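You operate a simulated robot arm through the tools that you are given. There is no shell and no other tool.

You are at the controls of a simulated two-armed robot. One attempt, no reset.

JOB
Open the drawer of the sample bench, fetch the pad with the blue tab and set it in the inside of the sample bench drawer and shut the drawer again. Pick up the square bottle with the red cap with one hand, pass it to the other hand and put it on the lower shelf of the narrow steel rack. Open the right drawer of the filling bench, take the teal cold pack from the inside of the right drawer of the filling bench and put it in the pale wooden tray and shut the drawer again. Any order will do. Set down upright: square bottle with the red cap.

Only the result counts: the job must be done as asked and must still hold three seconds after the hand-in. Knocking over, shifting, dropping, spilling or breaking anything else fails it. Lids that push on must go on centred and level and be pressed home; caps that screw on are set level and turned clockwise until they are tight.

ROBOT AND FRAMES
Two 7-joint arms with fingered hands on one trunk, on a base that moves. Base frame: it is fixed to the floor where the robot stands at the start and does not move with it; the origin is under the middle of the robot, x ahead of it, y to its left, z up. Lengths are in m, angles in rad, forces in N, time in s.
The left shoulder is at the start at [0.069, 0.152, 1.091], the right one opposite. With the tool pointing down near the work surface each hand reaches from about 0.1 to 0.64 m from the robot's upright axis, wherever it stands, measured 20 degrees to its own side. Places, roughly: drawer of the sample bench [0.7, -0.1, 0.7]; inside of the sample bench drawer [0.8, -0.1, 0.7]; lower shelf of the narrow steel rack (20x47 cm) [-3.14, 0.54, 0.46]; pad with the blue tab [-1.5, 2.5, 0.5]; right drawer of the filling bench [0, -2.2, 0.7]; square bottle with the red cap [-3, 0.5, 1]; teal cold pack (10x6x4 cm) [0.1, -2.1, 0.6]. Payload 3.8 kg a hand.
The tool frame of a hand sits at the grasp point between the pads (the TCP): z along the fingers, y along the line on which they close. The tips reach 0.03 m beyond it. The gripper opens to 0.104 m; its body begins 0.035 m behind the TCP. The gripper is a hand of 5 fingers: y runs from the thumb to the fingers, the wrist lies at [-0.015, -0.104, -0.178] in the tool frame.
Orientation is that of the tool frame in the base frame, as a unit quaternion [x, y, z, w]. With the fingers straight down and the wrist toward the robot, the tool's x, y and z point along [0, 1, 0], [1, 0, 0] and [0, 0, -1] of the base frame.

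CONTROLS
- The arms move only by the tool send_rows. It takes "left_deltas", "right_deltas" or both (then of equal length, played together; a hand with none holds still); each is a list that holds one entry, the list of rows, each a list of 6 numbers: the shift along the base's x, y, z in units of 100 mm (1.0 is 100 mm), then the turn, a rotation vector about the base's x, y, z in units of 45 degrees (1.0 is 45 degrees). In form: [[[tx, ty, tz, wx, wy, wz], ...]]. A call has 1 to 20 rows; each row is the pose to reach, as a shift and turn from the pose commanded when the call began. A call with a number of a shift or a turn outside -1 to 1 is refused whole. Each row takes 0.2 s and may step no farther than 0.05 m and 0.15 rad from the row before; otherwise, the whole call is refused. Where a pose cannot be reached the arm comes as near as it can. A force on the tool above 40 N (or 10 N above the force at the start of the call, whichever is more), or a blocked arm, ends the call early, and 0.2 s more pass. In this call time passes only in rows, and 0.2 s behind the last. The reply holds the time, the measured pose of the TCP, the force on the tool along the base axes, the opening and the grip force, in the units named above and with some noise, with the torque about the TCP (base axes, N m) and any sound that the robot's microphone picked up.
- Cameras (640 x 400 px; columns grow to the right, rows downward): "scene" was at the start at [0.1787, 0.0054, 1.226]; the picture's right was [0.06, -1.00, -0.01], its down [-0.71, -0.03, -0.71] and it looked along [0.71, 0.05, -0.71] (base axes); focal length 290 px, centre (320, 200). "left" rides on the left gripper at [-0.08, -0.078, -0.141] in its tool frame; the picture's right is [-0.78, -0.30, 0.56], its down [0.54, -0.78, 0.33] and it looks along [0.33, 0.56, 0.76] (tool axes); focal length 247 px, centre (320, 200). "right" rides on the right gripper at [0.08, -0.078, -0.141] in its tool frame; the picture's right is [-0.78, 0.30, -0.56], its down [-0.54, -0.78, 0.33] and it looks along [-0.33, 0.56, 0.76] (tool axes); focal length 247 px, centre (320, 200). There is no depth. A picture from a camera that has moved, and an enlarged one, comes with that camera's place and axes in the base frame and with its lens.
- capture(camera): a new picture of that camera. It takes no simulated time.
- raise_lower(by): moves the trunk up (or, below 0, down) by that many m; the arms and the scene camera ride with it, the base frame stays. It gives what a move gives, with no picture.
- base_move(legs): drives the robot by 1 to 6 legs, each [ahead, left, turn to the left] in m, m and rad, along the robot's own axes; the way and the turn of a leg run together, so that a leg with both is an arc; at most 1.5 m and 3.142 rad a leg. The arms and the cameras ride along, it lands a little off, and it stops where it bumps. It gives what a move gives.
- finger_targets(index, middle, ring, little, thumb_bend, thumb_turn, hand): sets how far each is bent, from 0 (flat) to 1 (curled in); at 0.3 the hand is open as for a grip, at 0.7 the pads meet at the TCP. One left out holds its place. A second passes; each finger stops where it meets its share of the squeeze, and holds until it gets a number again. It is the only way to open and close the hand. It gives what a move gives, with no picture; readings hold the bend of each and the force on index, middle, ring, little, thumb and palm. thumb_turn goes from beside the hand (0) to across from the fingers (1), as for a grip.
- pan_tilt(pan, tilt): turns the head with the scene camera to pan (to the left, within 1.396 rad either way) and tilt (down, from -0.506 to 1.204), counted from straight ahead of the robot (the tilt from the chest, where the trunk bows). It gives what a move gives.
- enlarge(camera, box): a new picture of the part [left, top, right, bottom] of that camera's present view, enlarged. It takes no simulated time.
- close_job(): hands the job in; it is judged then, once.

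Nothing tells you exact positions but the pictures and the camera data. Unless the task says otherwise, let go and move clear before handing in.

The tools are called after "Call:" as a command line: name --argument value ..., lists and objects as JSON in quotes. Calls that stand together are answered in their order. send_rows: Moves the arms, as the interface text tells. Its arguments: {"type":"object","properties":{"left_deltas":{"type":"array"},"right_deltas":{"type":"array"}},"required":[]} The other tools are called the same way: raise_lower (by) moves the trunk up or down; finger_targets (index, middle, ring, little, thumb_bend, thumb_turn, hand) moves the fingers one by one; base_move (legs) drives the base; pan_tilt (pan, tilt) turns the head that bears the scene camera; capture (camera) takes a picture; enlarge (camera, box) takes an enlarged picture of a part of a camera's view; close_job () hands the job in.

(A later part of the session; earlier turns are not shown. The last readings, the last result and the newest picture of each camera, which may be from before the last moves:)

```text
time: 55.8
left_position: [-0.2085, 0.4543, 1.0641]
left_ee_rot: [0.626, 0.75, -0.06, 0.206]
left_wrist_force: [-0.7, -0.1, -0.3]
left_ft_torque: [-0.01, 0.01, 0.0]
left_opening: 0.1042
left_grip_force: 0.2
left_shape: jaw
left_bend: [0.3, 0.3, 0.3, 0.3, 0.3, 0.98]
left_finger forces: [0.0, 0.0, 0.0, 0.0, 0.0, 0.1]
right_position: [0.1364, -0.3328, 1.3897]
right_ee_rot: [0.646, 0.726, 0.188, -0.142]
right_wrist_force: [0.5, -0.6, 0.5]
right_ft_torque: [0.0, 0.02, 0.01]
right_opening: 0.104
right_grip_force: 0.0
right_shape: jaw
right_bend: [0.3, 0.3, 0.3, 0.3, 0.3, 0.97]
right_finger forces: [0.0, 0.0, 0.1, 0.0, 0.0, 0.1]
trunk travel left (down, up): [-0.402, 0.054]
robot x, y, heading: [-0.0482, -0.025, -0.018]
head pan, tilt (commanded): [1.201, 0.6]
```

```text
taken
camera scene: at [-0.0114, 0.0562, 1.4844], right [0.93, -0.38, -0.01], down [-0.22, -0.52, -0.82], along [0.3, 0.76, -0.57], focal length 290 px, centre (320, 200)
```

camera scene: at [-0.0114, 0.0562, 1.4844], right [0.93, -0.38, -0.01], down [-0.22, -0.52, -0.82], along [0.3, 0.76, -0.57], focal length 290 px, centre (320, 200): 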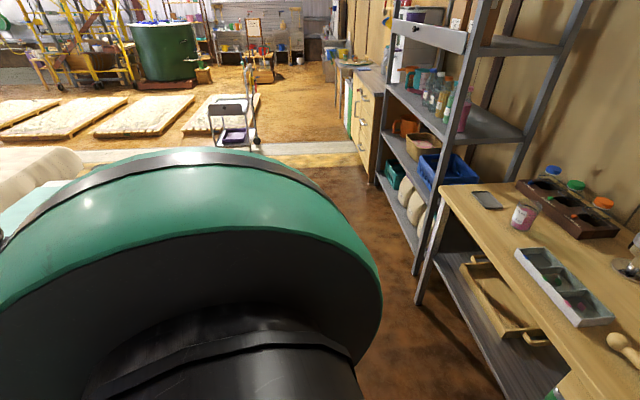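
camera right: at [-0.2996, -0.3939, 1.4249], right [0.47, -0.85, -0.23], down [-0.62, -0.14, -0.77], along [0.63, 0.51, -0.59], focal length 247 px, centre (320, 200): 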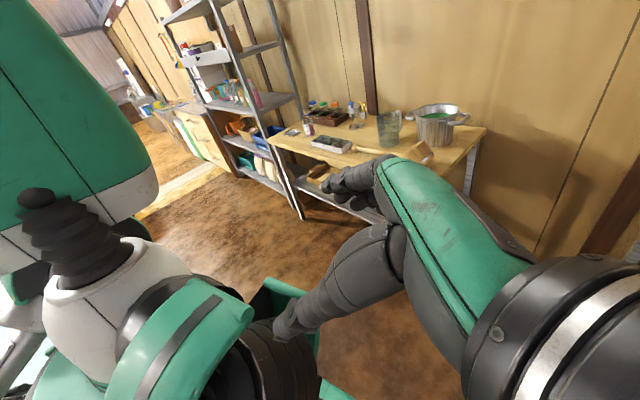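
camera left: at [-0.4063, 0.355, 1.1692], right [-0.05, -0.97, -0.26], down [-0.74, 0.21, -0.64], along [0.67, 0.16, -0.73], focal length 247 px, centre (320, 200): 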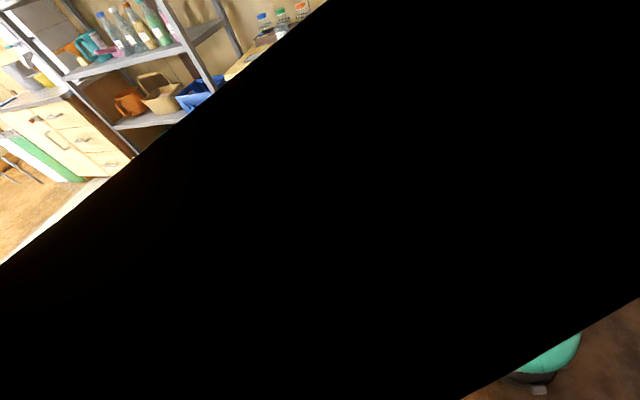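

The arms follow well now. I also notice a pale wooden tray on the sample bench's lower shelf. Continuing to bring the arms forward.

Call:
send_rows --left_deltas '[[[0.25, 0.05, 0.05, 0.06, 0.03, -0.03], [0.5, 0.1, 0.1, 0.12, 0.07, -0.055], [0.75, 0.15, 0.15, 0.18, 0.1, -0.083], [1.0, 0.2, 0.2, 0.24, 0.134, -0.11]]]' --right_deltas '[[[0.2, 0, -0.2, -0.15, 0.02, -0.036], [0.4, 0, -0.4, -0.3, 0.045, -0.072], [0.6, 0, -0.6, -0.45, 0.067, -0.109], [0.8, 0, -0.8, -0.6, 0.09, -0.145]]]'

Call:
send_rows --left_deltas '[[[0.25, 0, 0, 0.06, 0.03, -0.03], [0.5, 0, 0, 0.12, 0.07, -0.055], [0.75, 0, 0, 0.18, 0.1, -0.083], [1.0, 0, 0, 0.24, 0.134, -0.11]]]' --right_deltas '[[[0.2, 0, -0.25, 0, 0, 0], [0.4, 0, -0.5, 0, 0, 0], [0.6, 0, -0.75, 0, 0, 0], [0.8, 0, -1.0, 0, 0, 0]]]'

Call:
capture --camera "scene"

Call:
capture --camera "left"

```text
time: 56.8
left_position: [-0.1048, 0.4736, 1.0859]
left_ee_rot: [0.67, 0.735, -0.032, 0.102]
left_wrist_force: [-0.7, -0.1, -1.2]
left_ft_torque: [0.03, 0.03, 0.0]
left_opening: 0.104
left_grip_force: 0.0
left_shape: jaw
left_bend: [0.3, 0.3, 0.3, 0.3, 0.3, 0.98]
left_finger forces: [0.1, 0.1, 0.0, 0.1, 0.0, 0.1]
right_position: [0.2268, -0.3366, 1.3159]
right_ee_rot: [0.707, 0.708, -0.003, -0.002]
right_wrist_force: [0.8, -1.1, 1.0]
right_ft_torque: [-0.02, 0.04, -0.01]
right_opening: 0.1036
right_grip_force: 0.0
right_shape: jaw
right_bend: [0.3, 0.3, 0.3, 0.3, 0.3, 0.97]
right_finger forces: [0.0, 0.1, 0.0, 0.1, 0.0, 0.0]
right hand out of reach, approached as far as the arm can: row 3, 4
trunk travel left (down, up): [-0.402, 0.054]
robot x, y, heading: [-0.0467, -0.0296, -0.014]
head pan, tilt (commanded): [1.201, 0.6]
```

```text
time: 57.8
left_position: [-0.0056, 0.4743, 1.0832]
left_ee_rot: [0.705, 0.709, -0.002, -0.001]
left_wrist_force: [0.1, -0.2, 0.0]
left_ft_torque: [0.0, -0.01, -0.01]
left_opening: 0.104
left_grip_force: 0.0
left_shape: jaw
left_bend: [0.3, 0.3, 0.3, 0.3, 0.3, 0.98]
left_finger forces: [0.0, 0.0, 0.0, 0.0, 0.1, 0.1]
right_position: [0.3027, -0.3387, 1.2167]
right_ee_rot: [0.707, 0.707, -0.002, -0.003]
right_wrist_force: [-0.1, 0.5, -0.5]
right_ft_torque: [0.01, 0.0, 0.01]
right_opening: 0.104
right_grip_force: 0.1
right_shape: jaw
right_bend: [0.3, 0.3, 0.3, 0.3, 0.3, 0.97]
right_finger forces: [0.0, 0.1, 0.1, 0.0, 0.1, 0.0]
trunk travel left (down, up): [-0.402, 0.054]
robot x, y, heading: [-0.0524, -0.0232, -0.019]
head pan, tilt (commanded): [1.201, 0.6]
```

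```text
taken
camera scene: at [-0.0096, 0.0559, 1.4844], right [0.93, -0.38, -0.01], down [-0.22, -0.52, -0.82], along [0.3, 0.76, -0.57], focal length 290 px, centre (320, 200)
```

scene: 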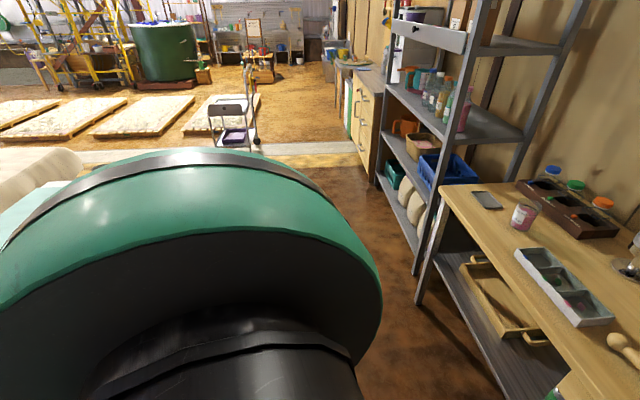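

```text
taken
camera left: at [-0.0828, 0.3942, 1.2257], right [-0.29, -0.78, -0.55], down [-0.78, 0.53, -0.33], along [0.55, 0.34, -0.76], focal length 247 px, centre (320, 200)
```

left: 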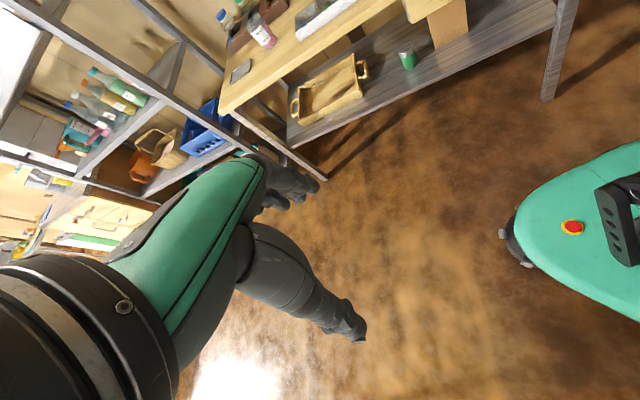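

Left hand is back at my side and free. I'll finish tucking both hands close in front of the body for driving.

Call:
send_rows --left_deltas '[[[0.25, -0.1, 0.05, 0, 0, 0], [0.5, -0.2, 0.1, 0, 0, 0], [0.75, -0.3, 0.15, 0, 0, 0], [1.0, -0.4, 0.2, 0, 0, 0]]]' --right_deltas '[[[-0.05, 0.05, -0.2, 0, 0, 0], [-0.1, 0.1, -0.4, 0, 0, 0], [-0.15, 0.15, -0.6, 0, 0, 0], [-0.2, 0.2, -0.8, 0, 0, 0]]]'

Call:
send_rows --left_deltas '[[[0.25, -0.2, 0.05, 0, 0, 0], [0.5, -0.4, 0.1, 0, 0, 0], [0.75, -0.6, 0.15, 0, 0, 0], [1.0, -0.8, 0.2, 0, 0, 0]]]' --right_deltas '[[[-0.05, 0, 0, 0, 0, 0], [-0.1, 0, 0, 0, 0, 0], [-0.15, 0, 0, 0, 0, 0], [-0.2, 0, 0, 0, 0, 0]]]'

Call:
pan_tilt --pan 0 --tilt 0.7

Call:
capture --camera "scene"

```text
time: 58.8
left_position: [0.093, 0.4362, 1.1018]
left_ee_rot: [0.705, 0.709, -0.001, -0.001]
left_wrist_force: [0.2, 0.2, 0.4]
left_ft_torque: [0.0, 0.01, -0.03]
left_opening: 0.1042
left_grip_force: 0.1
left_shape: jaw
left_bend: [0.3, 0.3, 0.3, 0.3, 0.3, 0.98]
left_finger forces: [0.0, 0.0, 0.1, 0.0, 0.0, 0.0]
right_position: [0.2979, -0.3248, 1.135]
right_ee_rot: [0.707, 0.707, -0.001, -0.002]
right_wrist_force: [0.7, -0.4, 0.4]
right_ft_torque: [0.01, 0.02, 0.02]
right_opening: 0.1037
right_grip_force: 0.1
right_shape: jaw
right_bend: [0.3, 0.3, 0.3, 0.3, 0.3, 0.97]
right_finger forces: [0.1, 0.0, 0.1, 0.0, 0.0, 0.0]
right hand out of reach, approached as far as the arm can: row 3, 4
trunk travel left (down, up): [-0.402, 0.054]
robot x, y, heading: [-0.0503, -0.029, -0.013]
head pan, tilt (commanded): [1.201, 0.6]
```

```text
time: 59.8
left_position: [0.2112, 0.3837, 1.1157]
left_ee_rot: [0.705, 0.709, -0.003, -0.001]
left_wrist_force: [-0.7, 0.4, 0.0]
left_ft_torque: [-0.01, 0.03, -0.01]
left_opening: 0.1041
left_grip_force: 0.0
left_shape: jaw
left_bend: [0.3, 0.3, 0.3, 0.3, 0.3, 0.98]
left_finger forces: [0.1, 0.0, 0.0, 0.0, 0.1, 0.1]
left hand out of reach, approached as far as the arm can: row 1, 2, 3, 4
right_position: [0.2961, -0.3292, 1.1335]
right_ee_rot: [0.706, 0.708, -0.002, -0.003]
right_wrist_force: [0.3, -0.3, 0.3]
right_ft_torque: [-0.03, 0.01, 0.01]
right_opening: 0.1041
right_grip_force: 0.0
right_shape: jaw
right_bend: [0.3, 0.3, 0.3, 0.3, 0.3, 0.97]
right_finger forces: [0.0, 0.0, 0.0, 0.1, 0.0, 0.0]
right hand out of reach, approached as far as the arm can: row 1, 2, 3, 4
trunk travel left (down, up): [-0.402, 0.054]
robot x, y, heading: [-0.0489, -0.0305, -0.017]
head pan, tilt (commanded): [1.201, 0.6]
```

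```text
time: 61.2
left_position: [0.2101, 0.3863, 1.1151]
left_ee_rot: [0.705, 0.709, -0.003, 0.0]
left_wrist_force: [0.1, -0.5, 1.2]
left_ft_torque: [-0.01, 0.01, 0.05]
left_opening: 0.104
left_grip_force: 0.0
left_shape: jaw
left_bend: [0.3, 0.3, 0.3, 0.3, 0.3, 0.98]
left_finger forces: [0.0, 0.1, 0.1, 0.0, 0.1, 0.1]
right_position: [0.2945, -0.3297, 1.1339]
right_ee_rot: [0.706, 0.708, -0.003, -0.001]
right_wrist_force: [-0.4, 0.0, 0.1]
right_ft_torque: [-0.03, 0.0, 0.01]
right_opening: 0.104
right_grip_force: 0.2
right_shape: jaw
right_bend: [0.3, 0.3, 0.3, 0.3, 0.3, 0.97]
right_finger forces: [0.0, 0.1, 0.0, 0.1, 0.1, 0.0]
trunk travel left (down, up): [-0.402, 0.054]
robot x, y, heading: [-0.0479, -0.0289, -0.017]
head pan, tilt (commanded): [0.0, 0.7]
```

```text
taken
camera scene: at [0.0406, -0.0269, 1.4753], right [-0.01, -1.0, 0.0], down [-0.65, 0.01, -0.76], along [0.76, -0.01, -0.65], focal length 290 px, centre (320, 200)
```

scene: 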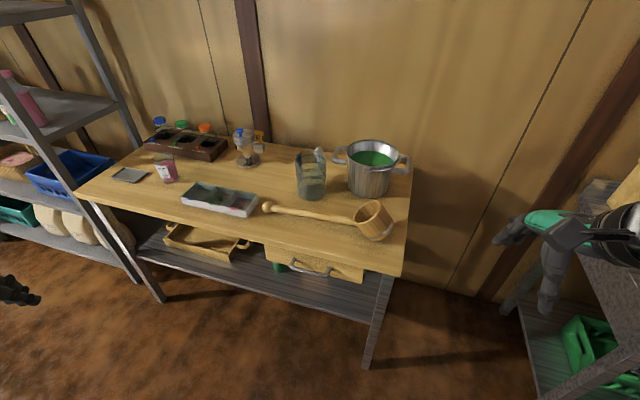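

From two views the benches run along a wall turned about 18° from my frame; the bench edge is about 0.62 m ahead and the mint counter 0.54 m behind. I'll turn to face along the aisle to the left, and look.

Call:
base_move --legs '[[0, 0, 1.274]]'

Call:
pan_tilt --pan 0.6 --tilt 0.4

Call:
capture --camera "scene"

Call:
pan_tilt --pan 1.39 --tilt 0.5

Call:
capture --camera "scene"

```text
time: 64.8
left_position: [-0.3777, 0.3302, 1.1166]
left_ee_rot: [0.129, 0.992, -0.002, 0.002]
left_wrist_force: [-0.2, -1.2, -1.1]
left_ft_torque: [-0.02, 0.05, 0.03]
left_opening: 0.1042
left_grip_force: 0.1
left_shape: jaw
left_bend: [0.3, 0.3, 0.3, 0.3, 0.3, 0.98]
left_finger forces: [0.0, 0.0, 0.1, 0.1, 0.1, 0.1]
right_position: [0.3321, 0.2265, 1.1332]
right_ee_rot: [0.132, 0.991, -0.003, 0.0]
right_wrist_force: [-0.1, -0.3, 0.6]
right_ft_torque: [0.03, 0.02, -0.02]
right_opening: 0.1037
right_grip_force: 0.0
right_shape: jaw
right_bend: [0.3, 0.3, 0.3, 0.3, 0.3, 0.97]
right_finger forces: [0.0, 0.1, 0.0, 0.0, 0.0, 0.0]
trunk travel left (down, up): [-0.402, 0.054]
robot x, y, heading: [-0.0506, -0.0299, 1.289]
head pan, tilt (commanded): [0.0, 0.7]
```

```text
time: 65.8
left_position: [-0.3781, 0.3315, 1.1154]
left_ee_rot: [0.13, 0.992, -0.002, 0.002]
left_wrist_force: [-0.2, 0.1, -0.2]
left_ft_torque: [0.01, -0.01, 0.0]
left_opening: 0.1044
left_grip_force: 0.1
left_shape: jaw
left_bend: [0.3, 0.3, 0.3, 0.3, 0.3, 0.98]
left_finger forces: [0.0, 0.0, 0.0, 0.0, 0.1, 0.1]
right_position: [0.3344, 0.2261, 1.1334]
right_ee_rot: [0.13, 0.991, -0.002, 0.0]
right_wrist_force: [0.0, 0.0, -0.2]
right_ft_torque: [-0.05, 0.02, 0.04]
right_opening: 0.1039
right_grip_force: 0.1
right_shape: jaw
right_bend: [0.3, 0.3, 0.3, 0.3, 0.3, 0.97]
right_finger forces: [0.0, 0.0, 0.0, 0.0, 0.1, 0.0]
trunk travel left (down, up): [-0.402, 0.054]
robot x, y, heading: [-0.049, -0.0274, 1.286]
head pan, tilt (commanded): [0.6, 0.4]
```

```text
taken
camera scene: at [-0.0763, 0.0663, 1.5022], right [0.95, 0.32, -0.01], down [0.12, -0.38, -0.92], along [-0.29, 0.87, -0.4], focal length 290 px, centre (320, 200)
```

scene: 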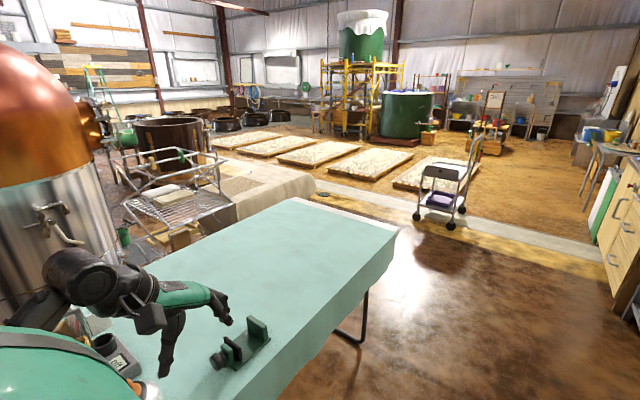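

```text
time: 67.0
left_position: [-0.3791, 0.3312, 1.1147]
left_ee_rot: [0.13, 0.992, -0.002, 0.001]
left_wrist_force: [-0.6, 0.8, 0.7]
left_ft_torque: [-0.02, 0.02, -0.02]
left_opening: 0.1041
left_grip_force: 0.0
left_shape: jaw
left_bend: [0.3, 0.3, 0.3, 0.3, 0.3, 0.98]
left_finger forces: [0.0, 0.0, 0.0, 0.0, 0.1, 0.0]
right_position: [0.3342, 0.2261, 1.134]
right_ee_rot: [0.132, 0.991, -0.003, -0.001]
right_wrist_force: [-0.9, 0.9, -0.4]
right_ft_torque: [0.0, 0.02, -0.03]
right_opening: 0.1043
right_grip_force: 0.0
right_shape: jaw
right_bend: [0.3, 0.3, 0.3, 0.3, 0.3, 0.97]
right_finger forces: [0.1, 0.0, 0.0, 0.0, 0.0, 0.0]
trunk travel left (down, up): [-0.402, 0.054]
robot x, y, heading: [-0.0526, -0.0271, 1.29]
head pan, tilt (commanded): [1.389, 0.499]
```

```text
taken
camera scene: at [-0.1286, 0.0187, 1.4937], right [0.45, 0.9, -0.01], down [0.43, -0.22, -0.88], along [-0.79, 0.39, -0.48], focal length 290 px, centre (320, 200)
```

scene: 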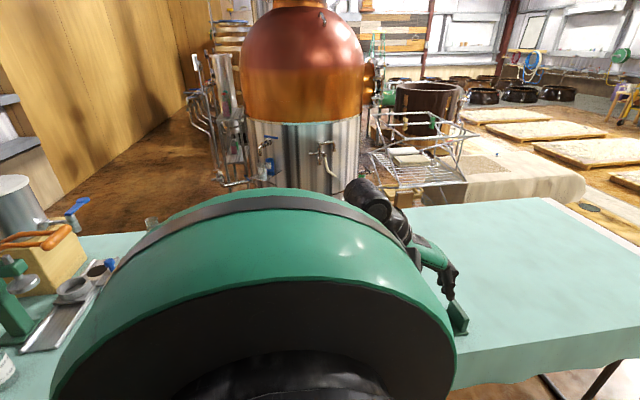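

I can see a copper still, a wire rack with a folded cloth and a low beige block beyond the mint counter; the pad should be near there. Let me zoom in on that area and over the left side.

Call:
pan_tilt --pan 0.8 --tilt 0.3

Call:
enlarge --camera "scene" --box '[220, 130, 420, 255]'

Call:
enlarge --camera "scene" --box '[60, 60, 260, 185]'

```text
time: 68.0
left_position: [-0.3784, 0.3311, 1.1158]
left_ee_rot: [0.13, 0.992, -0.002, 0.001]
left_wrist_force: [0.2, 0.1, -1.0]
left_ft_torque: [0.02, 0.02, -0.02]
left_opening: 0.104
left_grip_force: 0.0
left_shape: jaw
left_bend: [0.3, 0.3, 0.3, 0.3, 0.3, 0.98]
left_finger forces: [0.0, 0.0, 0.0, 0.1, 0.0, 0.0]
right_position: [0.3327, 0.2264, 1.1344]
right_ee_rot: [0.132, 0.991, -0.003, 0.0]
right_wrist_force: [0.6, -0.8, -0.5]
right_ft_torque: [-0.04, -0.02, 0.02]
right_opening: 0.104
right_grip_force: 0.0
right_shape: jaw
right_bend: [0.3, 0.3, 0.3, 0.3, 0.3, 0.97]
right_finger forces: [0.1, 0.0, 0.0, 0.0, 0.0, 0.0]
trunk travel left (down, up): [-0.402, 0.054]
robot x, y, heading: [-0.0484, -0.0266, 1.293]
head pan, tilt (commanded): [0.799, 0.3]
```

```text
3.20 times, centred on (320, 192) of scene
camera zoom: at [-0.0936, 0.0595, 1.5116], right [0.87, 0.5, -0.01], down [0.14, -0.26, -0.95], along [-0.48, 0.83, -0.3], focal length 928 px, centre (320, 224)
```

zoom: 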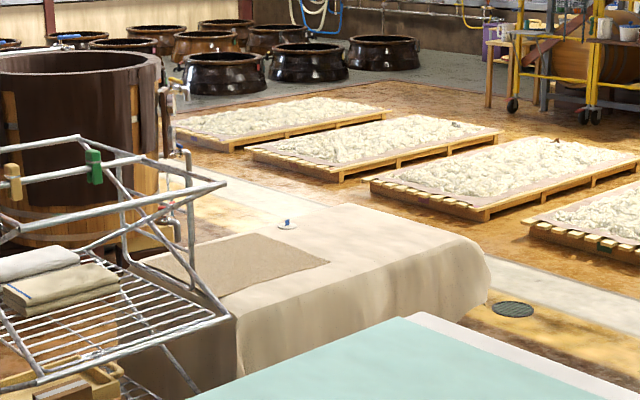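

```text
3.20 times, centred on (160, 122) of scene
camera zoom: at [-0.0936, 0.0595, 1.5116], right [0.87, 0.5, -0.01], down [0.14, -0.26, -0.95], along [-0.48, 0.83, -0.3], focal length 928 px, centre (832, 448)
```

zoom: 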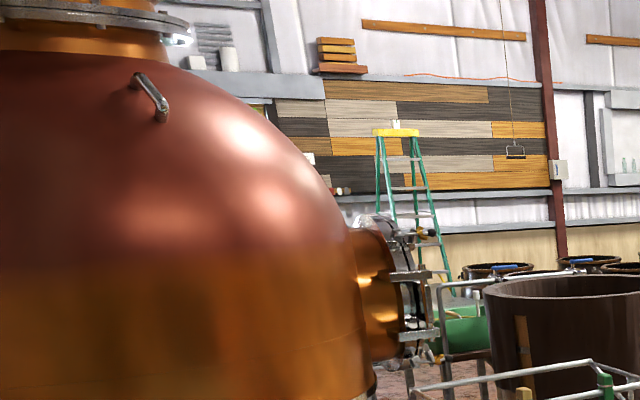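

On the beige-covered low table I can make out a small white pad with a blue tab, roughly at (-1.7, 2.6, 0.55). I'll drive up the aisle past the end of the mint counter to approach it.

Call:
base_move --legs '[[0, 0, -0.04], [1.4, 0, 0]]'

Call:
pan_tilt --pan 1.0 --tilt 0.5

Call:
capture --camera "scene"

```text
time: 75.3
left_position: [0.0292, 1.6707, 1.1158]
left_ee_rot: [0.127, 0.992, -0.001, 0.002]
left_wrist_force: [0.6, -0.2, -0.6]
left_ft_torque: [0.01, 0.0, -0.01]
left_opening: 0.104
left_grip_force: 0.0
left_shape: jaw
left_bend: [0.3, 0.3, 0.3, 0.3, 0.3, 0.98]
left_finger forces: [0.0, 0.1, 0.0, 0.1, 0.0, 0.0]
right_position: [0.7427, 1.5696, 1.1343]
right_ee_rot: [0.129, 0.992, -0.003, 0.0]
right_wrist_force: [-0.4, 0.2, -0.3]
right_ft_torque: [-0.02, -0.01, 0.01]
right_opening: 0.104
right_grip_force: 0.0
right_shape: jaw
right_bend: [0.3, 0.3, 0.3, 0.3, 0.3, 0.97]
right_finger forces: [0.1, 0.0, 0.0, 0.0, 0.1, 0.0]
trunk travel left (down, up): [-0.402, 0.054]
robot x, y, heading: [0.3578, 1.3177, 1.295]
head pan, tilt (commanded): [0.799, 0.3]
```

```text
time: 76.1
left_position: [0.0298, 1.6709, 1.1166]
left_ee_rot: [0.127, 0.992, -0.002, 0.001]
left_wrist_force: [0.9, 0.1, 0.4]
left_ft_torque: [-0.01, -0.02, 0.01]
left_opening: 0.1039
left_grip_force: 0.1
left_shape: jaw
left_bend: [0.3, 0.3, 0.3, 0.3, 0.3, 0.98]
left_finger forces: [0.0, 0.0, 0.1, 0.0, 0.0, 0.1]
right_position: [0.7419, 1.5702, 1.1337]
right_ee_rot: [0.129, 0.992, -0.002, -0.001]
right_wrist_force: [-0.3, -0.5, -0.1]
right_ft_torque: [-0.03, -0.01, 0.0]
right_opening: 0.1039
right_grip_force: 0.1
right_shape: jaw
right_bend: [0.3, 0.3, 0.3, 0.3, 0.3, 0.97]
right_finger forces: [0.1, 0.1, 0.1, 0.1, 0.0, 0.0]
trunk travel left (down, up): [-0.402, 0.054]
robot x, y, heading: [0.3622, 1.3174, 1.294]
head pan, tilt (commanded): [1.0, 0.499]
```

```text
taken
camera scene: at [0.3024, 1.3886, 1.4934], right [0.75, 0.66, -0.01], down [0.32, -0.37, -0.88], along [-0.58, 0.65, -0.48], focal length 290 px, centre (320, 200)
```

scene: 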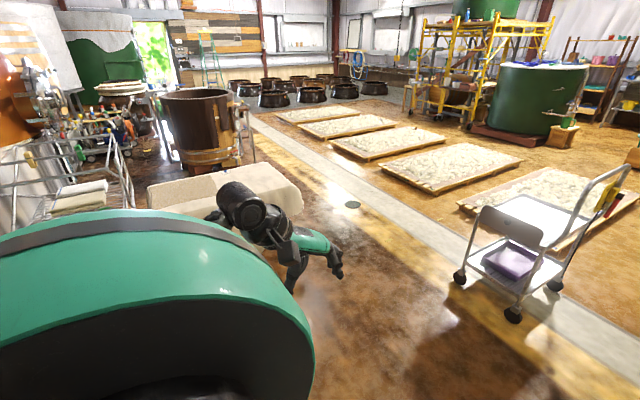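

I'm at the end of the mint counter and can see the beige table's far part. I'll go a bit further and turn left toward it.

Call:
base_move --legs '[[0.6, 0, 0], [0, 0, 1.3]]'

Call:
pan_tilt --pan 0.2 --tilt 0.5

Call:
capture --camera "scene"

```text
time: 82.7
left_position: [0.0962, 1.6751, 1.1162]
left_ee_rot: [-0.499, 0.867, -0.001, 0.003]
left_wrist_force: [0.2, 0.2, 0.8]
left_ft_torque: [0.02, -0.01, -0.01]
left_opening: 0.104
left_grip_force: 0.1
left_shape: jaw
left_bend: [0.3, 0.3, 0.3, 0.3, 0.3, 0.98]
left_finger forces: [0.1, 0.0, 0.0, 0.0, 0.1, 0.0]
right_position: [0.3843, 2.3339, 1.1342]
right_ee_rot: [-0.498, 0.867, -0.002, 0.001]
right_wrist_force: [0.2, 0.1, -0.1]
right_ft_torque: [0.01, -0.01, -0.04]
right_opening: 0.1041
right_grip_force: 0.1
right_shape: jaw
right_bend: [0.3, 0.3, 0.3, 0.3, 0.3, 0.97]
right_finger forces: [0.1, 0.0, 0.0, 0.1, 0.0, 0.0]
trunk travel left (down, up): [-0.402, 0.054]
robot x, y, heading: [0.5272, 1.9, 2.602]
head pan, tilt (commanded): [1.0, 0.499]
```

```text
time: 83.8
left_position: [0.0967, 1.6752, 1.1161]
left_ee_rot: [-0.499, 0.866, 0.0, 0.002]
left_wrist_force: [0.2, -0.3, 0.1]
left_ft_torque: [-0.01, -0.02, 0.01]
left_opening: 0.1041
left_grip_force: 0.0
left_shape: jaw
left_bend: [0.3, 0.3, 0.3, 0.3, 0.3, 0.98]
left_finger forces: [0.1, 0.0, 0.0, 0.1, 0.1, 0.0]
right_position: [0.3852, 2.3342, 1.1342]
right_ee_rot: [-0.498, 0.867, -0.002, 0.001]
right_wrist_force: [-0.9, 0.4, -0.7]
right_ft_torque: [-0.02, -0.01, 0.01]
right_opening: 0.1039
right_grip_force: 0.1
right_shape: jaw
right_bend: [0.3, 0.3, 0.3, 0.3, 0.3, 0.97]
right_finger forces: [0.0, 0.0, 0.0, 0.0, 0.0, 0.0]
trunk travel left (down, up): [-0.402, 0.054]
robot x, y, heading: [0.5283, 1.8977, 2.597]
head pan, tilt (commanded): [0.201, 0.499]
```

```text
taken
camera scene: at [0.439, 1.9321, 1.493], right [0.34, 0.94, 0.0], down [0.46, -0.17, -0.87], along [-0.82, 0.29, -0.49], focal length 290 px, centre (320, 200)
```

scene: 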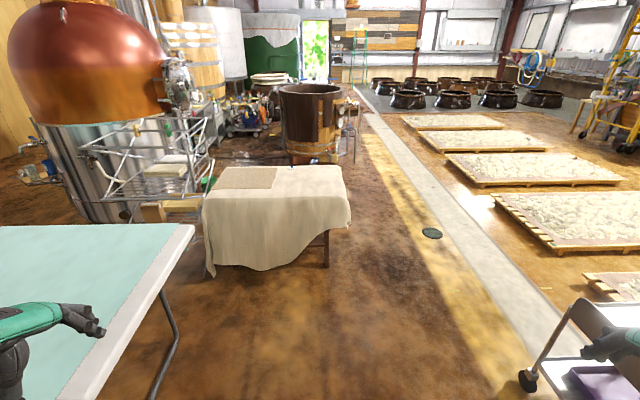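

The beige table is clearly in view ahead-left. I'll zoom in to find the pad on it.

Call:
enlarge --camera "scene" --box '[190, 140, 390, 265]'

```text
3.20 times, centred on (290, 202) of scene
camera zoom: at [0.439, 1.9321, 1.493], right [0.34, 0.94, 0.0], down [0.46, -0.17, -0.87], along [-0.82, 0.29, -0.49], focal length 928 px, centre (416, 192)
```

zoom: 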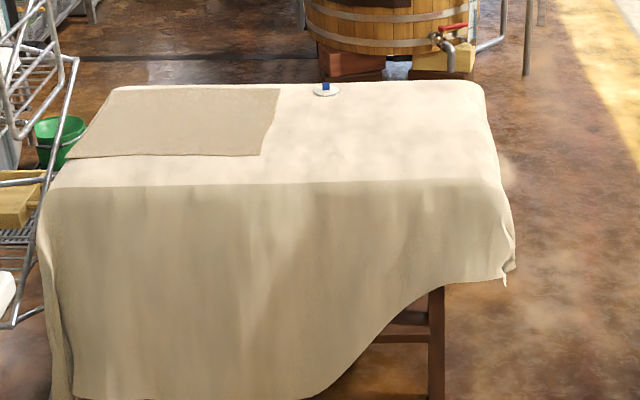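

Triangulating the two views puts the pad at about (-1.58, 2.42, 0.62), right at the far long edge of the beige table. I'll go around the table's open end to its far side, keeping well clear of it.

Call:
base_move --legs '[[0, 0, 0.22], [0, -0.65, 0], [1.4, 0, 0]]'

Call:
capture --camera "scene"

```text
time: 94.7
left_position: [-0.9489, 2.6413, 1.1154]
left_ee_rot: [-0.59, 0.808, -0.001, 0.002]
left_wrist_force: [0.1, -0.4, 0.6]
left_ft_torque: [-0.02, -0.01, -0.02]
left_opening: 0.104
left_grip_force: 0.1
left_shape: jaw
left_bend: [0.3, 0.3, 0.3, 0.3, 0.3, 0.98]
left_finger forces: [0.0, 0.1, 0.0, 0.0, 0.0, 0.0]
right_position: [-0.8088, 3.3461, 1.1352]
right_ee_rot: [-0.589, 0.808, -0.003, 0.001]
right_wrist_force: [0.2, -0.5, -0.4]
right_ft_torque: [0.03, 0.01, -0.02]
right_opening: 0.1039
right_grip_force: 0.1
right_shape: jaw
right_bend: [0.3, 0.3, 0.3, 0.3, 0.3, 0.97]
right_finger forces: [0.0, 0.0, 0.1, 0.1, 0.0, 0.1]
trunk travel left (down, up): [-0.402, 0.054]
robot x, y, heading: [-0.5776, 2.9516, 2.817]
head pan, tilt (commanded): [0.201, 0.499]
```

```text
taken
camera scene: at [-0.6697, 2.9651, 1.4931], right [0.13, 0.99, 0.0], down [0.48, -0.06, -0.87], along [-0.87, 0.11, -0.49], focal length 290 px, centre (320, 200)
```

scene: 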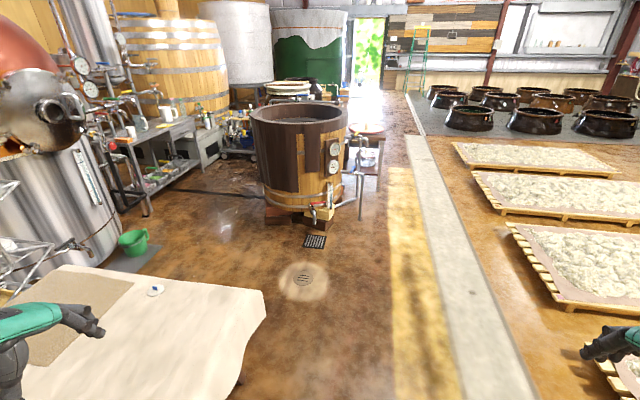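

The pad's position is confirmed at about (-1.58, 2.42). I'll continue around to the far side of the table and face it.

Call:
base_move --legs '[[1.2, 0, 0], [0, 0.8, 0]]'

Call:
pan_tilt --pan 1.2 --tilt 0.5

Call:
capture --camera "scene"

```text
time: 104.8
left_position: [-2.3508, 2.2513, 1.1162]
left_ee_rot: [-0.595, 0.804, -0.001, 0.002]
left_wrist_force: [-0.2, 0.1, -0.2]
left_ft_torque: [0.01, -0.03, 0.02]
left_opening: 0.104
left_grip_force: 0.0
left_shape: jaw
left_bend: [0.3, 0.3, 0.3, 0.3, 0.3, 0.98]
left_finger forces: [0.1, 0.0, 0.1, 0.0, 0.0, 0.0]
right_position: [-2.2212, 2.9597, 1.1339]
right_ee_rot: [-0.595, 0.804, -0.003, 0.001]
right_wrist_force: [-0.8, 0.5, -0.2]
right_ft_torque: [0.01, 0.0, 0.03]
right_opening: 0.1039
right_grip_force: 0.0
right_shape: jaw
right_bend: [0.3, 0.3, 0.3, 0.3, 0.3, 0.97]
right_finger forces: [0.0, 0.0, 0.1, 0.0, 0.1, 0.0]
trunk travel left (down, up): [-0.402, 0.054]
robot x, y, heading: [-1.9802, 2.568, 2.831]
head pan, tilt (commanded): [0.201, 0.499]
```

```text
time: 106.1
left_position: [-2.3503, 2.2512, 1.1152]
left_ee_rot: [-0.595, 0.803, 0.0, 0.003]
left_wrist_force: [0.2, 0.3, -0.6]
left_ft_torque: [-0.01, -0.01, -0.02]
left_opening: 0.1041
left_grip_force: 0.0
left_shape: jaw
left_bend: [0.3, 0.3, 0.3, 0.3, 0.3, 0.98]
left_finger forces: [0.1, 0.0, 0.0, 0.0, 0.0, 0.1]
right_position: [-2.2207, 2.9595, 1.1354]
right_ee_rot: [-0.594, 0.805, -0.002, 0.002]
right_wrist_force: [-0.4, 0.2, 0.7]
right_ft_torque: [0.0, -0.03, -0.03]
right_opening: 0.104
right_grip_force: 0.0
right_shape: jaw
right_bend: [0.3, 0.3, 0.3, 0.3, 0.3, 0.97]
right_finger forces: [0.1, 0.1, 0.1, 0.1, 0.1, 0.1]
trunk travel left (down, up): [-0.402, 0.054]
robot x, y, heading: [-1.9834, 2.5703, 2.82]
head pan, tilt (commanded): [1.201, 0.499]
```

```text
taken
camera scene: at [-2.0431, 2.4987, 1.4935], right [-0.77, 0.63, -0.01], down [0.31, 0.37, -0.88], along [-0.55, -0.68, -0.48], focal length 290 px, centre (320, 200)
```

scene: 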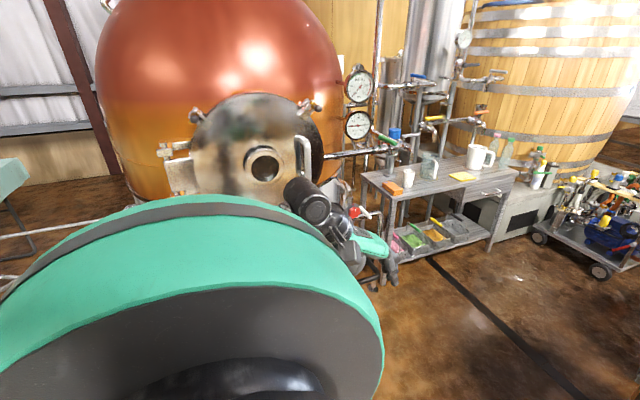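

I'm on the far side of the table, facing away from it. I'll turn right by half a turn, through the open floor, to face the table.

Call:
base_move --legs '[[0, 0, -1.57], [0, 0, -1.57]]'

Call:
pan_tilt --pan 0.0 --tilt 0.9

Call:
capture --camera "scene"

```text
time: 114.1
left_position: [-1.612, 2.8838, 1.115]
left_ee_rot: [0.804, 0.595, -0.002, 0.0]
left_wrist_force: [0.7, -0.8, 0.0]
left_ft_torque: [0.02, -0.01, -0.01]
left_opening: 0.104
left_grip_force: 0.1
left_shape: jaw
left_bend: [0.3, 0.3, 0.3, 0.3, 0.3, 0.98]
left_finger forces: [0.0, 0.0, 0.0, 0.1, 0.0, 0.1]
right_position: [-1.7445, 2.1749, 1.1343]
right_ee_rot: [0.805, 0.593, -0.001, -0.003]
right_wrist_force: [-0.6, 0.0, -0.5]
right_ft_torque: [0.02, -0.01, -0.01]
right_opening: 0.1038
right_grip_force: 0.2
right_shape: jaw
right_bend: [0.3, 0.3, 0.3, 0.3, 0.3, 0.97]
right_finger forces: [0.1, 0.0, 0.0, 0.1, 0.0, 0.0]
trunk travel left (down, up): [-0.402, 0.054]
robot x, y, heading: [-1.9825, 2.5667, -0.312]
head pan, tilt (commanded): [1.201, 0.499]
```

```text
time: 115.5
left_position: [-1.6126, 2.8853, 1.116]
left_ee_rot: [0.804, 0.595, -0.003, -0.001]
left_wrist_force: [-0.5, 0.5, -0.1]
left_ft_torque: [0.01, -0.02, 0.01]
left_opening: 0.1039
left_grip_force: 0.0
left_shape: jaw
left_bend: [0.3, 0.3, 0.3, 0.3, 0.3, 0.98]
left_finger forces: [0.1, 0.1, 0.1, 0.0, 0.1, 0.0]
right_position: [-1.7444, 2.1764, 1.1331]
right_ee_rot: [0.805, 0.593, -0.002, -0.002]
right_wrist_force: [0.0, 0.7, 0.0]
right_ft_torque: [0.02, 0.0, 0.03]
right_opening: 0.1037
right_grip_force: 0.1
right_shape: jaw
right_bend: [0.3, 0.3, 0.3, 0.3, 0.3, 0.97]
right_finger forces: [0.0, 0.1, 0.0, 0.0, 0.0, 0.0]
trunk travel left (down, up): [-0.402, 0.054]
robot x, y, heading: [-1.9785, 2.568, -0.314]
head pan, tilt (commanded): [0.0, 0.901]
```

```text
taken
camera scene: at [-1.9064, 2.5431, 1.4593], right [-0.31, -0.95, 0.0], down [-0.75, 0.25, -0.61], along [0.58, -0.19, -0.79], focal length 290 px, centre (320, 200)
```

scene: 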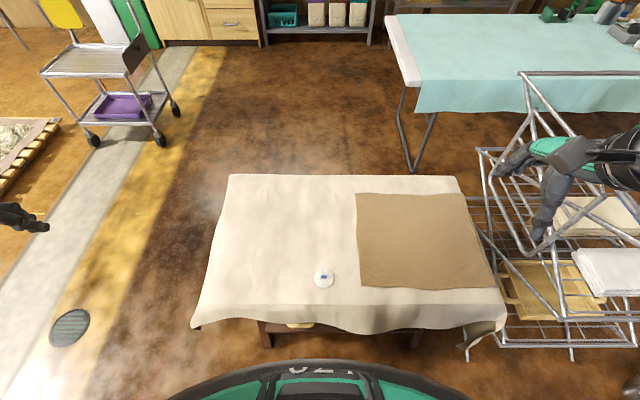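

The table is right ahead, with the pad (white disc with a blue tab) about 0.43 m in front of me. I'll zoom in on it to plan the grasp.

Call:
enlarge --camera "scene" --box '[283, 252, 363, 302]'

Call:
capture --camera "left"

Call:
capture --camera "right"

```text
8.00 times, centred on (323, 277) of scene
camera zoom: at [-1.9064, 2.5431, 1.4593], right [-0.31, -0.95, 0.0], down [-0.75, 0.25, -0.61], along [0.58, -0.19, -0.79], focal length 2320 px, centre (296, -416)
```

zoom: 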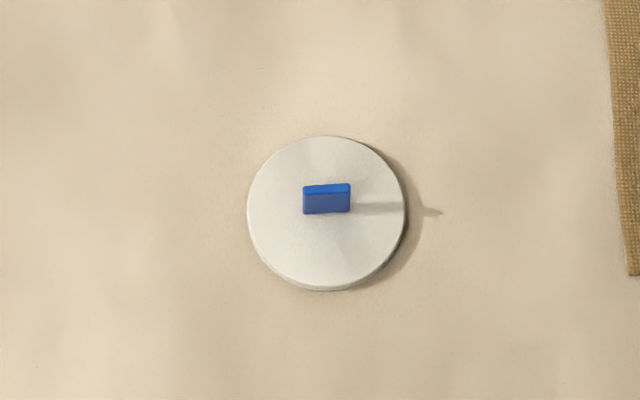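

```text
taken
camera left: at [-1.7105, 2.8303, 1.2579], right [-0.51, -0.66, -0.55], down [-0.59, 0.74, -0.33], along [0.63, 0.15, -0.76], focal length 247 px, centre (320, 200)
```

left: 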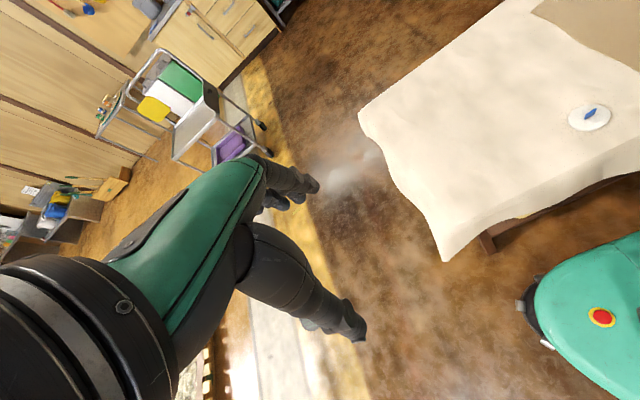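

```text
taken
camera right: at [-1.7942, 2.2746, 1.2754], right [0.06, -0.83, 0.55], down [-0.9, -0.28, -0.33], along [0.43, -0.48, -0.76], focal length 247 px, centre (320, 200)
```

right: 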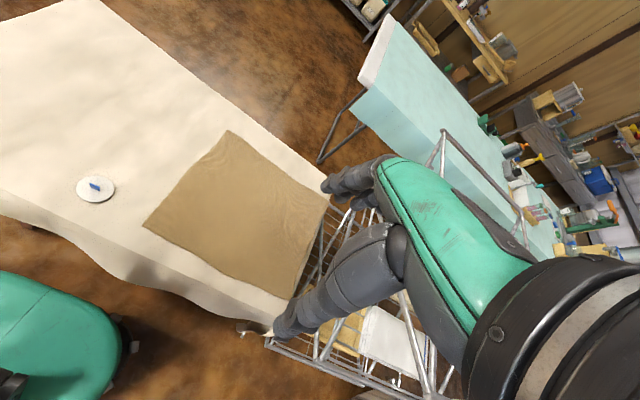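

The pad is about 6 cm across with a thin blue tab about 2 cm tall, lined up so that fingers closing fore-aft can pinch it. A drying rack is close to my right arm, so I'll side-step left and use the right hand.

Call:
base_move --legs '[[0, 0.17, 0]]'

Call:
raise_lower --by -0.18

Call:
capture --camera "scene"

Call:
capture --camera "right"

```text
time: 117.0
left_position: [-1.5618, 3.0395, 1.1167]
left_ee_rot: [0.804, 0.595, -0.002, -0.001]
left_wrist_force: [0.5, -0.3, 1.8]
left_ft_torque: [-0.01, -0.01, 0.0]
left_opening: 0.1042
left_grip_force: 0.0
left_shape: jaw
left_bend: [0.3, 0.3, 0.3, 0.3, 0.3, 0.98]
left_finger forces: [0.0, 0.0, 0.1, 0.0, 0.0, 0.1]
right_position: [-1.6934, 2.3326, 1.1332]
right_ee_rot: [0.805, 0.593, 0.0, -0.002]
right_wrist_force: [0.2, 1.0, 0.8]
right_ft_torque: [0.0, 0.0, -0.03]
right_opening: 0.1039
right_grip_force: 0.1
right_shape: jaw
right_bend: [0.3, 0.3, 0.3, 0.3, 0.3, 0.97]
right_finger forces: [0.0, 0.0, 0.0, 0.1, 0.0, 0.0]
trunk travel left (down, up): [-0.402, 0.054]
robot x, y, heading: [-1.9271, 2.7286, -0.319]
head pan, tilt (commanded): [0.0, 0.901]
```

```text
time: 119.0
left_position: [-1.5531, 3.0424, 0.8997]
left_ee_rot: [0.803, 0.592, -0.04, -0.052]
left_wrist_force: [0.7, -0.5, -0.1]
left_ft_torque: [0.03, 0.01, -0.01]
left_opening: 0.104
left_grip_force: 0.0
left_shape: jaw
left_bend: [0.3, 0.3, 0.3, 0.3, 0.3, 0.98]
left_finger forces: [0.0, 0.1, 0.0, 0.1, 0.0, 0.0]
right_position: [-1.684, 2.3311, 0.9049]
right_ee_rot: [0.803, 0.592, -0.041, -0.057]
right_wrist_force: [1.1, 0.6, -0.2]
right_ft_torque: [-0.01, -0.01, 0.04]
right_opening: 0.1041
right_grip_force: 0.0
right_shape: jaw
right_bend: [0.3, 0.3, 0.3, 0.3, 0.3, 0.97]
right_finger forces: [0.2, 0.0, 0.0, 0.0, 0.1, 0.1]
trunk travel left (down, up): [-0.222, 0.234]
robot x, y, heading: [-1.9277, 2.731, -0.316]
head pan, tilt (commanded): [0.0, 0.901]
```

```text
taken
camera scene: at [-1.8015, 2.6855, 1.2606], right [-0.31, -0.95, 0.0], down [-0.82, 0.27, -0.5], along [0.48, -0.16, -0.86], focal length 290 px, centre (320, 200)
```

scene: 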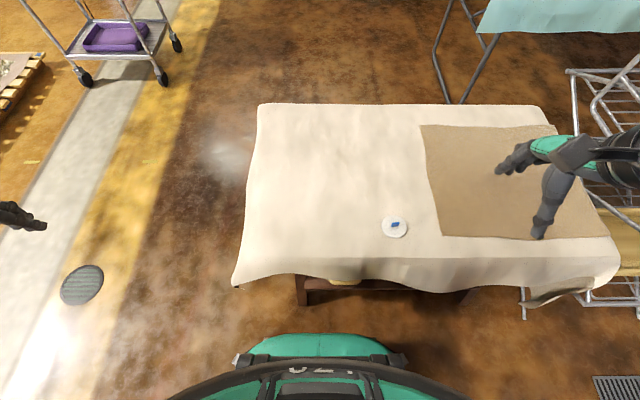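

```text
taken
camera right: at [-1.7147, 2.4245, 1.0548], right [0.12, -0.85, 0.51], down [-0.94, -0.27, -0.23], along [0.33, -0.45, -0.83], focal length 247 px, centre (320, 200)
```

right: 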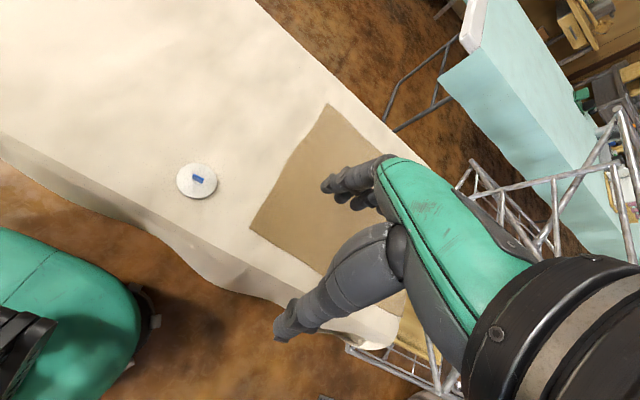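

Triangulation from both cameras agrees: tab centre at about (-1.578, 2.421, 0.631). I'll bring the right hand over it, levelled and aligned.

Call:
send_rows --right_deltas '[[[0.25, 0.22, -0.2, -0.014, -0.042, -0.005], [0.5, 0.45, -0.4, -0.028, -0.085, -0.01], [0.75, 0.67, -0.6, -0.042, -0.127, -0.014], [1.0, 0.9, -0.8, -0.056, -0.17, -0.019]]]'

Call:
capture --camera "right"

Call:
capture --camera "scene"

```text
time: 120.0
left_position: [-1.5524, 3.0407, 0.8997]
left_ee_rot: [0.803, 0.593, -0.041, -0.053]
left_wrist_force: [0.2, 0.2, -0.8]
left_ft_torque: [-0.01, -0.03, -0.03]
left_opening: 0.104
left_grip_force: 0.0
left_shape: jaw
left_bend: [0.3, 0.3, 0.3, 0.3, 0.3, 0.98]
left_finger forces: [0.0, 0.0, 0.0, 0.0, 0.1, 0.0]
right_position: [-1.5845, 2.4215, 0.8239]
right_ee_rot: [0.81, 0.586, 0.001, 0.001]
right_wrist_force: [-0.4, 0.0, -0.2]
right_ft_torque: [-0.01, 0.03, 0.01]
right_opening: 0.1037
right_grip_force: 0.0
right_shape: jaw
right_bend: [0.3, 0.3, 0.3, 0.3, 0.3, 0.97]
right_finger forces: [0.0, 0.1, 0.0, 0.1, 0.1, 0.0]
trunk travel left (down, up): [-0.222, 0.234]
robot x, y, heading: [-1.9324, 2.7263, -0.318]
head pan, tilt (commanded): [0.0, 0.901]
```

```text
taken
camera right: at [-1.6336, 2.5219, 0.9646], right [0.04, -0.83, 0.56], down [-0.9, -0.27, -0.33], along [0.43, -0.49, -0.76], focal length 247 px, centre (320, 200)
```

right: 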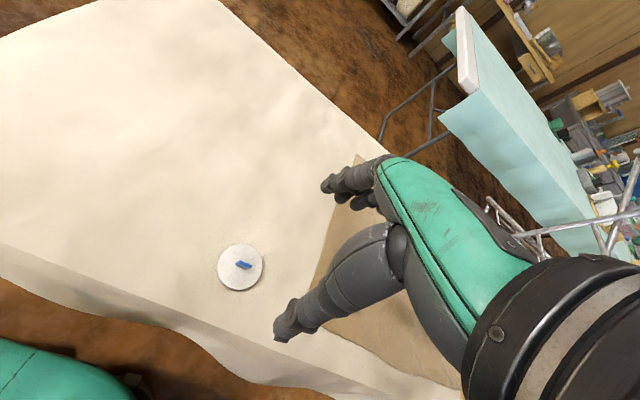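

```text
taken
camera scene: at [-1.8002, 2.6857, 1.2604], right [-0.31, -0.95, 0.0], down [-0.82, 0.27, -0.5], along [0.48, -0.16, -0.87], focal length 290 px, centre (320, 200)
```

scene: 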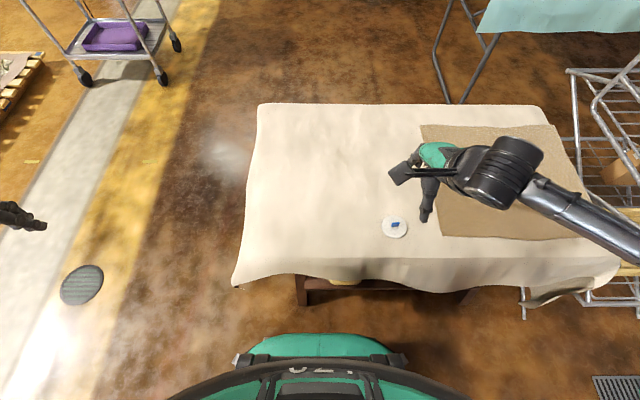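

Now descending above the tab in a small correction step.

Call:
send_rows --right_deltas '[[[0.04, 0.0, -0.35, 0, 0, 0], [0.08, 0.01, -0.7, 0, 0, 0], [0.085, 0.01, -1.0, 0, 0, 0]]]'

Call:
capture --camera "right"

Call:
enlarge --camera "scene" --box '[355, 150, 455, 250]'

```text
time: 120.8
left_position: [-1.553, 3.0412, 0.9006]
left_ee_rot: [0.803, 0.592, -0.04, -0.051]
left_wrist_force: [0.9, -0.3, 0.0]
left_ft_torque: [0.01, 0.01, 0.05]
left_opening: 0.1038
left_grip_force: 0.0
left_shape: jaw
left_bend: [0.3, 0.3, 0.3, 0.3, 0.3, 0.98]
left_finger forces: [0.0, 0.0, 0.1, 0.0, 0.0, 0.0]
right_position: [-1.5776, 2.4218, 0.7257]
right_ee_rot: [0.81, 0.587, 0.001, 0.001]
right_wrist_force: [-0.2, 0.0, 0.1]
right_ft_torque: [-0.01, 0.0, 0.01]
right_opening: 0.1041
right_grip_force: 0.1
right_shape: jaw
right_bend: [0.3, 0.3, 0.3, 0.3, 0.3, 0.97]
right_finger forces: [0.0, 0.0, 0.0, 0.1, 0.1, 0.0]
trunk travel left (down, up): [-0.222, 0.234]
robot x, y, heading: [-1.9281, 2.7263, -0.313]
head pan, tilt (commanded): [0.0, 0.901]
```

```text
taken
camera right: at [-1.626, 2.522, 0.8657], right [0.04, -0.83, 0.56], down [-0.9, -0.27, -0.34], along [0.43, -0.49, -0.76], focal length 247 px, centre (320, 200)
```

right: 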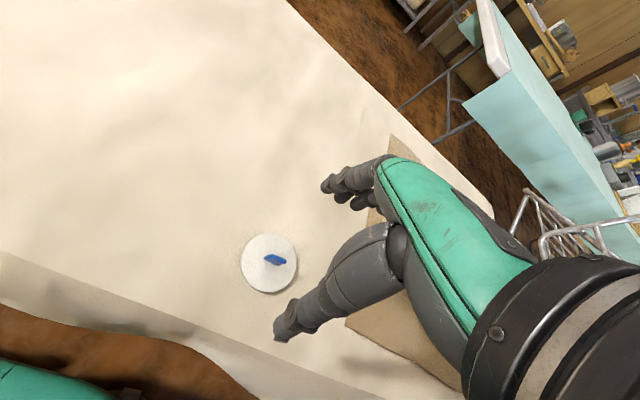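

```text
4.00 times, centred on (405, 200) of scene
camera zoom: at [-1.8013, 2.6854, 1.2606], right [-0.31, -0.95, 0.0], down [-0.82, 0.27, -0.5], along [0.48, -0.16, -0.87], focal length 1160 px, centre (-20, 200)
```

zoom: 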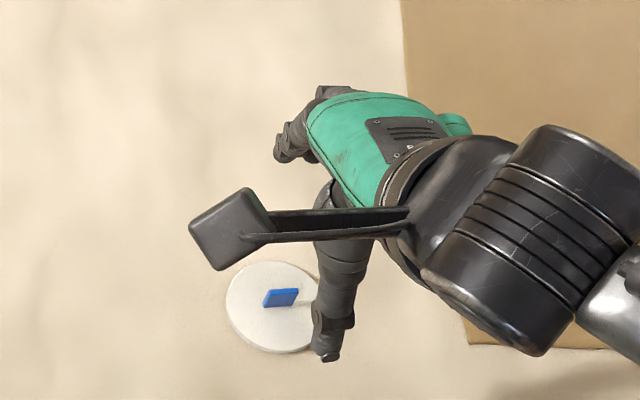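

The hand is centred over the tab. I'll lower a little more, then partly close the fingers and check tip clearance before the final descent.

Call:
send_rows --right_deltas '[[[0.01, 0.0, -0.3, 0, 0, 0], [0.02, 0.0, -0.6, 0, 0, 0]]]'

Call:
finger_targets --hand "right" --index 0.52 --middle 0.52 --ring 0.52 --little 0.52 --thumb_bend 0.52 --thumb_turn 1.0

Call:
capture --camera "right"

Call:
enlarge --camera "right" --box '[230, 150, 390, 350]'

```text
time: 121.4
left_position: [-1.5529, 3.0418, 0.9005]
left_ee_rot: [0.803, 0.593, -0.041, -0.052]
left_wrist_force: [0.5, 0.7, 0.3]
left_ft_torque: [0.0, 0.01, 0.01]
left_opening: 0.1037
left_grip_force: 0.2
left_shape: jaw
left_bend: [0.3, 0.3, 0.3, 0.3, 0.3, 0.98]
left_finger forces: [0.0, 0.0, 0.1, 0.0, 0.0, 0.1]
right_position: [-1.5724, 2.4223, 0.6637]
right_ee_rot: [0.81, 0.587, 0.001, 0.001]
right_wrist_force: [-0.8, -0.2, 0.0]
right_ft_torque: [0.03, 0.02, 0.0]
right_opening: 0.104
right_grip_force: 0.0
right_shape: jaw
right_bend: [0.3, 0.3, 0.3, 0.3, 0.3, 0.97]
right_finger forces: [0.0, 0.0, 0.0, 0.0, 0.0, 0.0]
trunk travel left (down, up): [-0.222, 0.234]
robot x, y, heading: [-1.9316, 2.7304, -0.319]
head pan, tilt (commanded): [0.0, 0.901]
```

```text
time: 122.4
left_position: [-1.5526, 3.0415, 0.8988]
left_ee_rot: [0.803, 0.592, -0.04, -0.051]
left_wrist_force: [0.8, 0.2, 0.7]
left_ft_torque: [0.02, 0.02, -0.01]
left_opening: 0.1042
left_grip_force: 0.0
left_shape: jaw
left_bend: [0.3, 0.3, 0.3, 0.3, 0.3, 0.98]
left_finger forces: [0.0, 0.0, 0.0, 0.1, 0.0, 0.1]
right_position: [-1.5731, 2.4222, 0.6657]
right_ee_rot: [0.81, 0.587, 0.003, 0.001]
right_wrist_force: [-0.2, -0.1, -0.5]
right_ft_torque: [-0.01, -0.02, 0.01]
right_opening: 0.0472
right_grip_force: 0.1
right_shape: fingers
right_bend: [0.52, 0.52, 0.52, 0.52, 0.52, 1.0]
right_finger forces: [0.0, 0.0, 0.0, 0.0, 0.0, 0.1]
trunk travel left (down, up): [-0.222, 0.234]
robot x, y, heading: [-1.9301, 2.7268, -0.319]
head pan, tilt (commanded): [0.0, 0.901]
```

```text
taken
camera right: at [-1.6223, 2.522, 0.8058], right [0.04, -0.83, 0.56], down [-0.9, -0.27, -0.34], along [0.43, -0.49, -0.76], focal length 247 px, centre (320, 200)
```

right: 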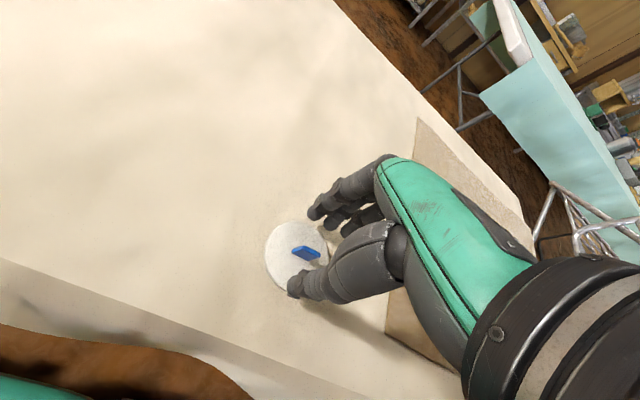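

```text
2.00 times, centred on (310, 250) of right
camera zoom: at [-1.6223, 2.522, 0.8058], right [0.04, -0.83, 0.56], down [-0.9, -0.27, -0.34], along [0.43, -0.49, -0.76], focal length 494 px, centre (340, 100)
```

zoom: 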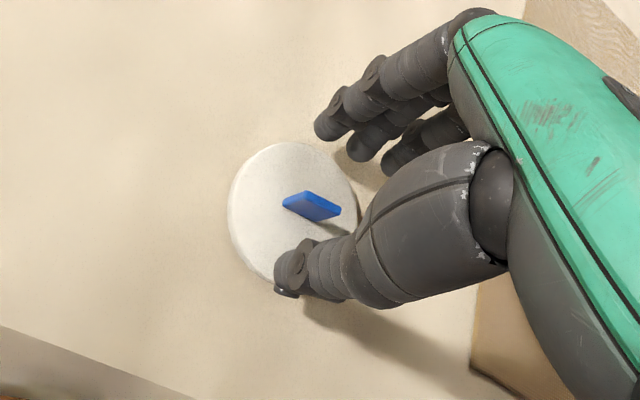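

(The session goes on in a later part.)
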